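You operate a simulated robot arm through the tools that you are given. There is no shell and no other tool. Be economical: measure what you need, move in short steps, check, and stop when the job is done.

The job below is to be done with a simulated robot arm. You get a single attempt, and the scene is never put back.

JOB
Fetch the folded blue cloth and set it on top of the grey tray.
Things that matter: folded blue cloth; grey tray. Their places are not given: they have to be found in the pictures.

It is judged by the outcome, as a careful person would: the job done as asked, and still so three seconds after it is handed in. It fails if anything else is knocked over, pushed out of place, dropped, spilled or broken.

ROBOT AND FRAMES
A 7-joint arm with a two-finger parallel gripper, fixed in place. Base frame: the origin is at the foot of the arm, x ahead of it, y to its left, z up; the work surface is at about z = 800. Readings come in mm, rad, newtons and seconds.
With the tool pointing down near the work surface it reaches from about 240 to 680 mm from the base axis. Its first joint turns from -1.152 to 1.152 rad. Payload 2.4 kg.
The tool frame sits at the grasp point between the pads (the TCP): z along the fingers, y along the line on which they close. The tips reach 30 mm beyond it. The gripper opens to 94 mm. The fingers are 28 mm wide and 10 mm thick; the gripper's body (50 by 96 mm) begins 55 mm behind the TCP.
Orientation is told as [roll, pitch, yaw] about the base's x, y, z axes, in that order, counted from this pose: with the fingers straight down and closing along the base's y, the tool's x points along the base's -x, its y along +y and its z along -z.

CONTROLS
- The arm moves only by the tool jog_arm. Its argument "increments" is a list of rows, each a list of 2 entries, a list of its own where there are three numbers: the shift along the tool's x, y, z in m, then the turn, a rotation vector about the tool's x, y, z in rad. In form: [[[tx, ty, tz], [rx, ry, rz]], ...]. A call has 1 to 20 rows; each row shifts and turns the commanded pose from where the row before left it, along the tool's axes as they then stand. "grip" is the finger opening in m, from 0 to 0.094, set as the call begins (left out, the last holds). A row lasts 0.2 s, in which the tool goes at most 50 mm and 0.15 rad; a call with a longer step from one row to the next is refused whole, and so is a gripper value outside its range. A pose out of reach is approached as far as the arm can. The call stops where the force on the tool passes 40 N (or 10 N more than at its start, if that is more) or the arm is blocked; 0.2 s more then pass. The fingers move at their own pace (about 153 mm/s each) and stop on an object; they squeeze with about 34 N. The grip force told is the motor's: it shows also when the fingers shut on nothing. Time passes only in rows, and 0.2 s behind the last, so rows that do not move let the fingers close. It gives the time, the measured TCP pose, the force on the tool (base axes), the opening and the grip force at its end, in the units of the frame above (readings bear some noise).
- Cameras (640 x 400 px; columns grow to the right, rows downward): "scene" is fixed at [42.4, 476.3, 1445.1]; the picture's right is [-0.71, -0.71, 0.00], its down [-0.41, 0.41, -0.82] and it looks along [0.58, -0.58, -0.57] (base axes); focal length 373 px, centre (320, 200). "wrist" rides on the gripper at [-37, 0, -58] in the tool frame; the picture's right is [0.00, -1.00, 0.00], its down [0.97, 0.00, -0.24] and it looks along [0.24, 0.00, 0.97] (tool axes); focal length 218 px, centre (320, 200).
- camera(camera): a new picture of that camera. It takes no simulated time.
- locate(camera, pixels): for up to 12 pixels [column, row] of the newest picture of that camera ("zoom" is the newest enlarged one), the place [x, y, z] in the base frame of the surface seen there, good to about 2 mm. It takes no simulated time.
- enlarge(camera, box): a new picture of the part [left, top, right, bottom] of that camera's present view, enlarged. It takes no simulated time.
- finish_job(): hands the job in; it is judged then, once.

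Work in short steps. Measure before you move; look again where a grasp or a placing could have gone wrong, and mend it. You have 60 turns and 22 pictures in all, those below and enlarged ones among them. Open the gripper and draw the arm clear of the work before you hand the job in, unless the task says otherwise; then end with one line.

The tools are called after "Request:" as a command line: name --argument value ..., lists and objects as JSON in quotes. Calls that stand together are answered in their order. jog_arm: Moves the arm, as the interface text tells. Its arguments: {"type":"object","properties":{"increments":{"type":"array","items":{"type":"array"}},"grip":{"type":"number"}},"required":["increments"]} The other tools are called the same way: camera (camera) takes a picture; locate (camera, pixels) gives the place of the surface under pixels of a picture; enlarge (camera, box) takes an enlarged picture of a part of a camera's view; finish_job () hands the job in.

At the start:

```text
clock: 0.0
eef_pos: [370.3, -286.0, 1017.4]
orientation: [0.001, -0.001, -0.001]
ft_force: [-0.4, -0.4, 0.3]
gripper_width: 94.2
grip_force: 0.0
```

scene: 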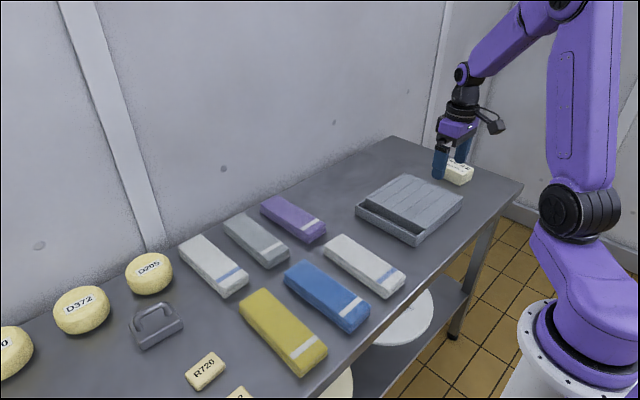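
wrist: 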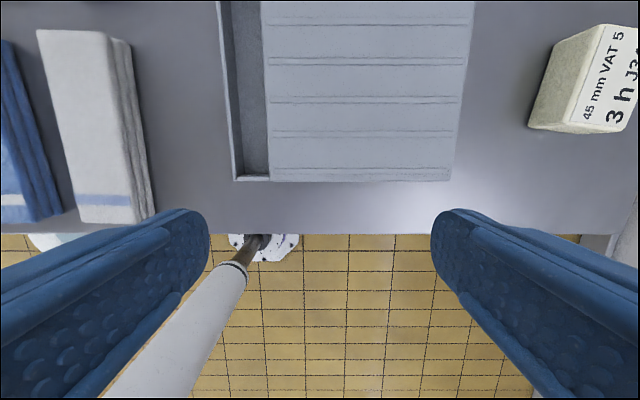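

The blue cloth is around scene (328,295) and the tray around (410,208). I'll measure points on both and on the neighbours.

Request:
locate --camera "scene" --pixels '[[303, 262], [369, 308], [348, 328], [286, 274], [328, 290], [325, 250], [404, 275], [383, 295], [268, 306], [326, 345], [340, 260], [300, 372]]'

Request:
locate --camera "scene" --pixels '[[357, 207], [404, 175], [462, 198], [418, 236], [410, 205], [380, 205], [425, 190], [435, 205], [358, 198], [400, 230], [288, 262], [246, 290]]'

Request:
enlarge --camera "scene" --box '[230, 160, 470, 380]'

```text
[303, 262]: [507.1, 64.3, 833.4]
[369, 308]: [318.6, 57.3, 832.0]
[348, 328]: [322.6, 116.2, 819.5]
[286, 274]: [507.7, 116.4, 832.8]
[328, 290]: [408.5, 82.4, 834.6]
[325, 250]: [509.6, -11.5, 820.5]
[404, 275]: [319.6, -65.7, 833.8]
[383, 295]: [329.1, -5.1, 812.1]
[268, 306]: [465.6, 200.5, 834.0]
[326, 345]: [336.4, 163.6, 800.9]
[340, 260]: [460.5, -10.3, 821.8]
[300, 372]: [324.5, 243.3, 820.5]
```

```text
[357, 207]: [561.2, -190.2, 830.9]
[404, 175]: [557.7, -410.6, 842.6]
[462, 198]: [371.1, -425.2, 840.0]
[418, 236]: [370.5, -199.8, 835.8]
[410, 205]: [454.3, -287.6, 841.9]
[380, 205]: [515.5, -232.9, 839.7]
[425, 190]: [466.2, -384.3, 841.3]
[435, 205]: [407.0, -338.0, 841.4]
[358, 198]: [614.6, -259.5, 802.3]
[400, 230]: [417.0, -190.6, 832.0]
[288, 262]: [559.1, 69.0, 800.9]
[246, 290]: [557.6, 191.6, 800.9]
```

```text
1.82 times, centred on (350, 270) of scene
```

zoom: 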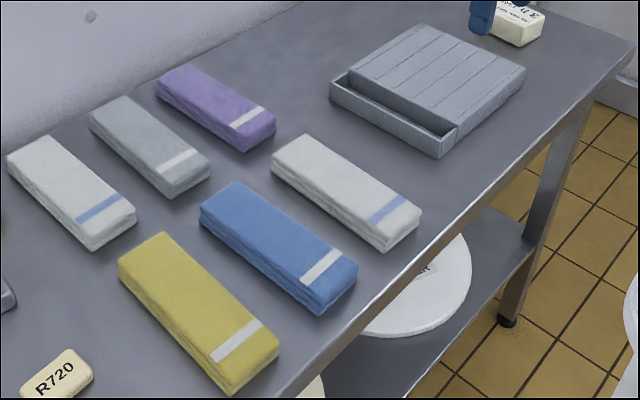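

Cloth spans x 315–510 and y about 55–118, with its top at 834. The tray's slatted top is at 841, x 371–560 and y −425 to −220. I'm moving above the cloth at the present height to look down on it.

Request:
jog_arm --increments '[[[-0.004, 0.0373, 0], [0, 0, 0]], [[-0.004, 0.0373, 0], [0, 0, 0]], [[-0.004, 0.0373, 0], [0, 0, 0]], [[-0.004, 0.0373, 0], [0, 0, 0]], [[-0.004, 0.0373, 0], [0, 0, 0]], [[-0.004, 0.0373, 0], [0, 0, 0]], [[-0.004, 0.0373, 0], [0, 0, 0]], [[-0.004, 0.0373, 0], [0, 0, 0]], [[-0.004, 0.0373, 0], [0, 0, 0]], [[-0.004, 0.0373, 0], [0, 0, 0]], [[0, 0, 0], [0, 0, 0]]]' --grip 0.094

Request:
camera --camera "wrist"

```text
clock: 2.4
eef_pos: [411.8, 85.4, 1018.9]
orientation: [0.0, -0.001, 0.001]
ft_force: [-0.3, 0.5, 0.9]
gripper_width: 93.9
grip_force: 0.1
```

```text
18 pictures are left
```

wrist: 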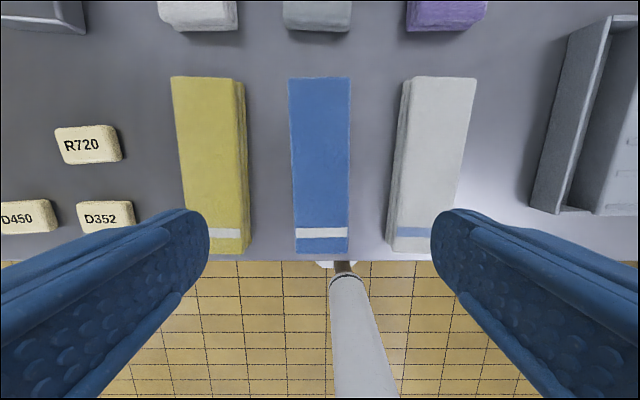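

The blue cloth sits at columns 288–351 and rows 78–253, nearly aligned with x. I'm measuring its edges and those of the neighbours.

Request:
locate --camera "wrist" --pixels '[[290, 82], [348, 82], [291, 165], [348, 165], [298, 249], [345, 249], [237, 165], [246, 165], [398, 165], [390, 165], [409, 165], [320, 165]]'

```text
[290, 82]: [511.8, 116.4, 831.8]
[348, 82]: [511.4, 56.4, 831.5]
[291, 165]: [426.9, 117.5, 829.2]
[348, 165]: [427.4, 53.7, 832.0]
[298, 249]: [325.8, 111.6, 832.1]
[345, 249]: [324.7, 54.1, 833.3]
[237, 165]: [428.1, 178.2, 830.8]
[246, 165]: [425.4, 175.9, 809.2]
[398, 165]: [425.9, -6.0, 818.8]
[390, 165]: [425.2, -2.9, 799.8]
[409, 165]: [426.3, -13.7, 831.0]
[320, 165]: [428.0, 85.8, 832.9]
```

The cloth's centre is about (417, 85), width about 62. The neighbours are at y −3 and 173, so the opened fingers (28–142) have room. I'm descending to TCP z ≈ 838.

Request:
jog_arm --increments '[[[-0.005, 0, 0.035], [0, 0, 0]], [[0, 0, 0.035], [0, 0, 0]], [[0, 0, 0.035], [0, 0, 0]], [[0, 0, 0.03], [0, 0, 0]], [[0, 0, 0.02], [0, 0, 0]], [[0, 0, 0.015], [0, 0, 0]], [[0, 0, 0.01], [0, 0, 0]], [[0, 0, 0], [0, 0, 0]]]'

```text
clock: 4.2
eef_pos: [416.7, 86.7, 836.6]
orientation: [-0.001, 0.001, -0.001]
ft_force: [-0.1, -0.2, -0.5]
gripper_width: 94.1
grip_force: 0.0
```

At z 836.6 with no contact; closing the fingers on the cloth.

Request:
jog_arm --increments '[[[0, 0, 0], [0, 0, 0]], [[0, 0, 0], [0, 0, 0]], [[0, 0, 0], [0, 0, 0]], [[0, 0, 0], [0, 0, 0]]]' --grip 0.02

```text
clock: 5.2
eef_pos: [416.5, 87.5, 837.6]
orientation: [0.0, -0.001, -0.001]
ft_force: [-0.4, 0.3, 0.0]
gripper_width: 69.4
grip_force: 34.1
```

The fingers stopped at 69 mm with 34 N, so the cloth is held. I'm lifting slowly and checking.

Request:
jog_arm --increments '[[[0, 0, -0.01], [0, 0, 0]], [[0, 0, -0.02], [0, 0, 0]], [[0, 0, -0.03], [0, 0, 0]], [[0, 0, -0.03], [0, 0, 0]], [[0, 0, -0.03], [0, 0, 0]], [[0, 0, 0], [0, 0, 0]]]'

Request:
camera --camera "scene"

Request:
camera --camera "wrist"

```text
clock: 6.6
eef_pos: [415.7, 86.3, 958.5]
orientation: [-0.001, 0.0, 0.002]
ft_force: [-0.1, -0.9, -2.5]
gripper_width: 69.5
grip_force: 34.4
```

```text
17 pictures are left
```

scene: 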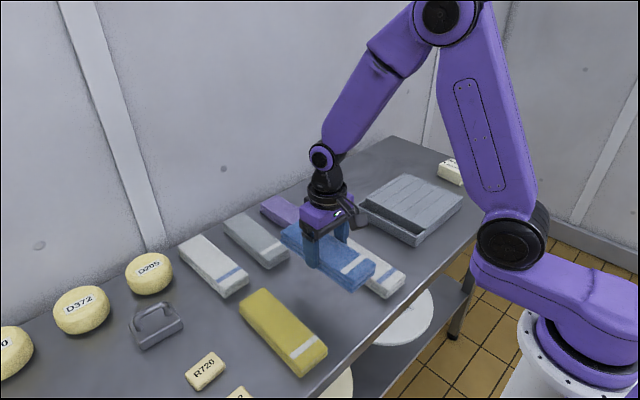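

```text
16 pictures are left
```

wrist: 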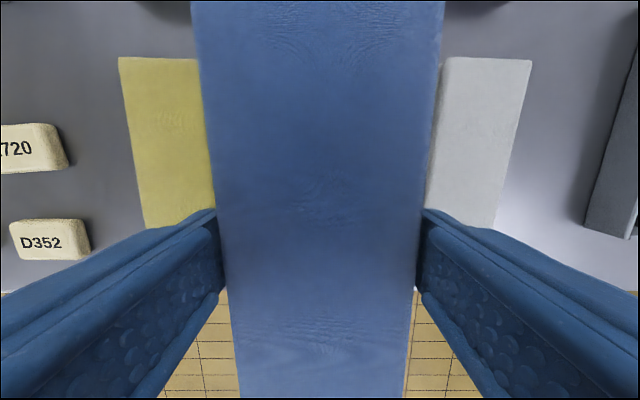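

The cloth is held firmly and level; its bottom is about 37 mm below the TCP. I'm carrying it over the slatted top, target (465, −315).

Request:
jog_arm --increments '[[[-0.004, -0.0335, 0], [0, 0, 0]], [[-0.004, -0.0335, 0], [0, 0, 0]], [[-0.004, -0.0335, 0], [0, 0, 0]], [[-0.004, -0.0335, 0], [0, 0, 0]], [[-0.004, -0.0335, 0], [0, 0, 0]], [[-0.004, -0.0335, 0], [0, 0, 0]], [[-0.004, -0.0335, 0], [0, 0, 0]], [[-0.004, -0.0335, 0], [0, 0, 0]], [[-0.004, -0.0335, 0], [0, 0, 0]], [[-0.004, -0.0335, 0], [0, 0, 0]], [[-0.004, -0.0335, 0], [0, 0, 0]], [[-0.004, -0.0335, 0], [0, 0, 0]], [[0, 0, 0], [0, 0, 0]]]'

Request:
enlarge --camera "scene" --box '[320, 100, 500, 260]'

Request:
camera --camera "wrist"

```text
clock: 9.4
eef_pos: [464.5, -317.8, 956.2]
orientation: [0.001, 0.0, 0.001]
ft_force: [-0.8, 1.1, -2.4]
gripper_width: 69.5
grip_force: 34.2
```

```text
2.50 times, centred on (410, 180) of scene
```

zoom: 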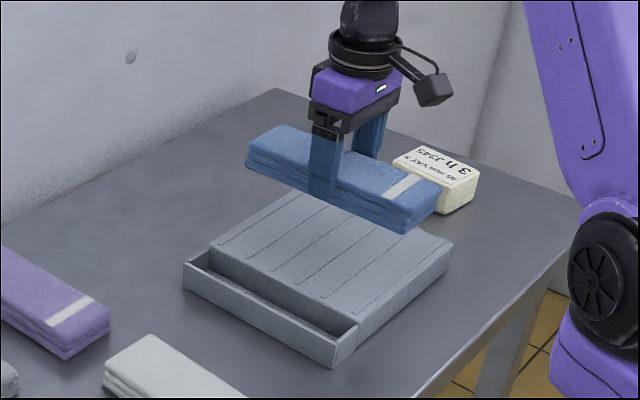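

```text
14 pictures are left
```

wrist: 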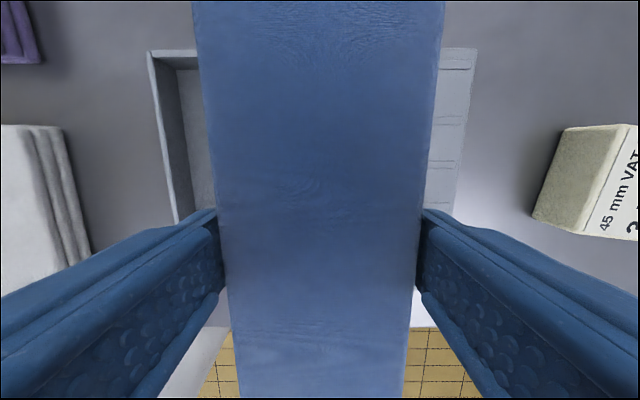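

The cloth is above the slatted top, beside the open slot. I'm measuring the lid's edges to be sure of the drop spot and height.

Request:
locate --camera "zoom" --pixels '[[212, 246], [352, 314], [449, 245], [250, 270], [330, 290], [300, 250], [280, 215], [370, 250], [280, 300]]'

```text
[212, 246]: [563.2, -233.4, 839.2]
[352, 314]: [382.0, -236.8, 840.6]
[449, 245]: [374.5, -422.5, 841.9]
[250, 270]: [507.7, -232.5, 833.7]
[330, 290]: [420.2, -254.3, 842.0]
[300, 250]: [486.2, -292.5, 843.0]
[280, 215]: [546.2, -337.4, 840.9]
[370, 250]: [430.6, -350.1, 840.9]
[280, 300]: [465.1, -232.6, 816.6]
```

The lid spans y −425 to −233 at z ≈ 841, so the cloth fits well; contact is expected at TCP ≈ 878. Lowering gently.

Request:
jog_arm --increments '[[[0, -0.002, 0.025], [0, 0, 0]], [[0, 0, 0.02], [0, 0, 0]], [[0, 0, 0.015], [0, 0, 0]], [[0, 0, 0.008], [0, 0, 0]], [[0, 0, 0.005], [0, 0, 0]], [[0, 0, 0.002], [0, 0, 0]], [[0, 0, 0.001], [0, 0, 0]], [[0, 0, 0], [0, 0, 0]]]'

```text
clock: 11.2
eef_pos: [464.4, -318.0, 881.5]
orientation: [0.0, -0.001, 0.0]
ft_force: [-0.1, 0.1, -1.0]
gripper_width: 69.6
grip_force: 34.3
```

The tool is at 881.5 and the load has barely changed. I'm going down in 1 mm steps until it touches.

Request:
jog_arm --increments '[[[0, 0, 0.001], [0, 0, 0]], [[0, 0, 0.001], [0, 0, 0]], [[0, 0, 0], [0, 0, 0]]]'

```text
clock: 12.0
eef_pos: [464.1, -318.6, 879.9]
orientation: [0.001, -0.001, 0.001]
ft_force: [-0.5, 0.0, -2.3]
gripper_width: 69.4
grip_force: 34.4
```

The tool still carries −2.3 N, so there's no contact yet; a little further.

Request:
jog_arm --increments '[[[0, 0, 0.001], [0, 0, 0]], [[0, 0, 0.001], [0, 0, 0]], [[0, 0, 0], [0, 0, 0]]]'

Request:
enlarge --camera "scene" --box '[320, 100, 500, 260]'

```text
clock: 12.8
eef_pos: [464.2, -317.1, 877.9]
orientation: [-0.001, 0.0, 0.001]
ft_force: [-0.1, 0.0, 9.4]
gripper_width: 69.5
grip_force: 33.5
```

```text
2.50 times, centred on (410, 180) of scene
```

zoom: 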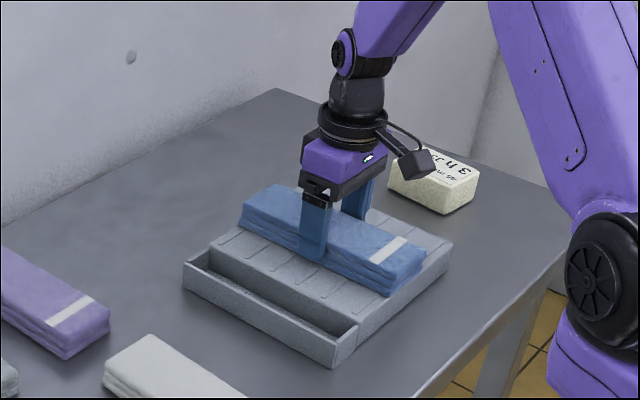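

The force is +9.4 N, so the cloth rests on the tray, and the picture agrees. I'm opening, waiting, then rising straight up.

Request:
jog_arm --increments '[[[0, 0, 0], [0, 0, 0]], [[0, 0, 0], [0, 0, 0]], [[0, 0, 0], [0, 0, 0]], [[0, 0, -0.01], [0, 0, 0]], [[0, 0, -0.02], [0, 0, 0]], [[0, 0, -0.035], [0, 0, 0]], [[0, 0, -0.035], [0, 0, 0]], [[0, 0, -0.035], [0, 0, 0]], [[0, 0, -0.035], [0, 0, 0]], [[0, 0, 0], [0, 0, 0]]]' --grip 0.094

Request:
camera --camera "scene"

Request:
camera --camera "wrist"

```text
clock: 15.0
eef_pos: [461.9, -317.1, 1046.9]
orientation: [0.0, -0.001, 0.0]
ft_force: [-0.3, 0.4, 0.3]
gripper_width: 94.0
grip_force: 0.2
```

```text
12 pictures are left
```

scene: 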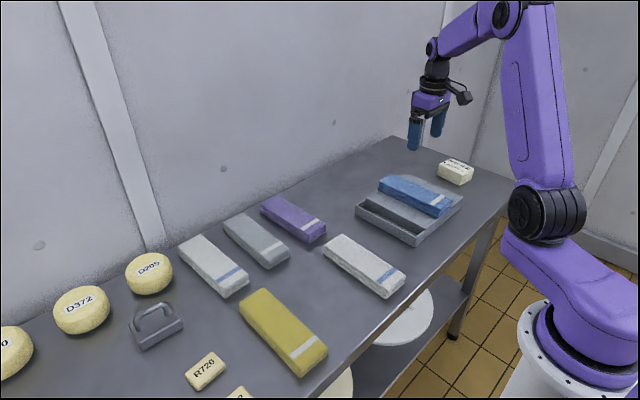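

```text
11 pictures are left
```

wrist: 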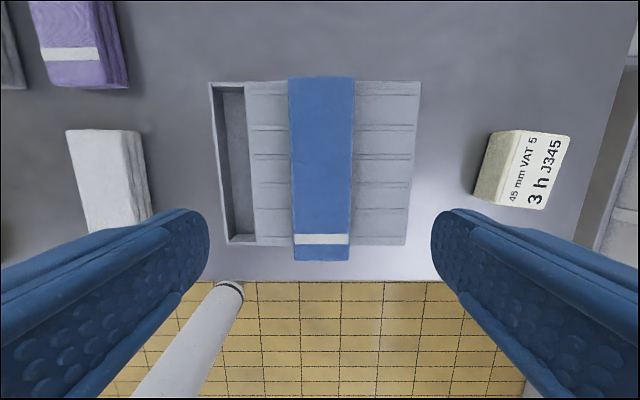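

The cloth lies flat and centred on the tray at wrist (320,165). Nothing else has moved, and the gripper is open and clear, so I'm handing in.

Request:
finish_job

```text
The job is handed in.
```

The folded blue cloth is lying flat on top of the grey tray's slatted top, overhanging slightly at its ends; nothing else was moved.
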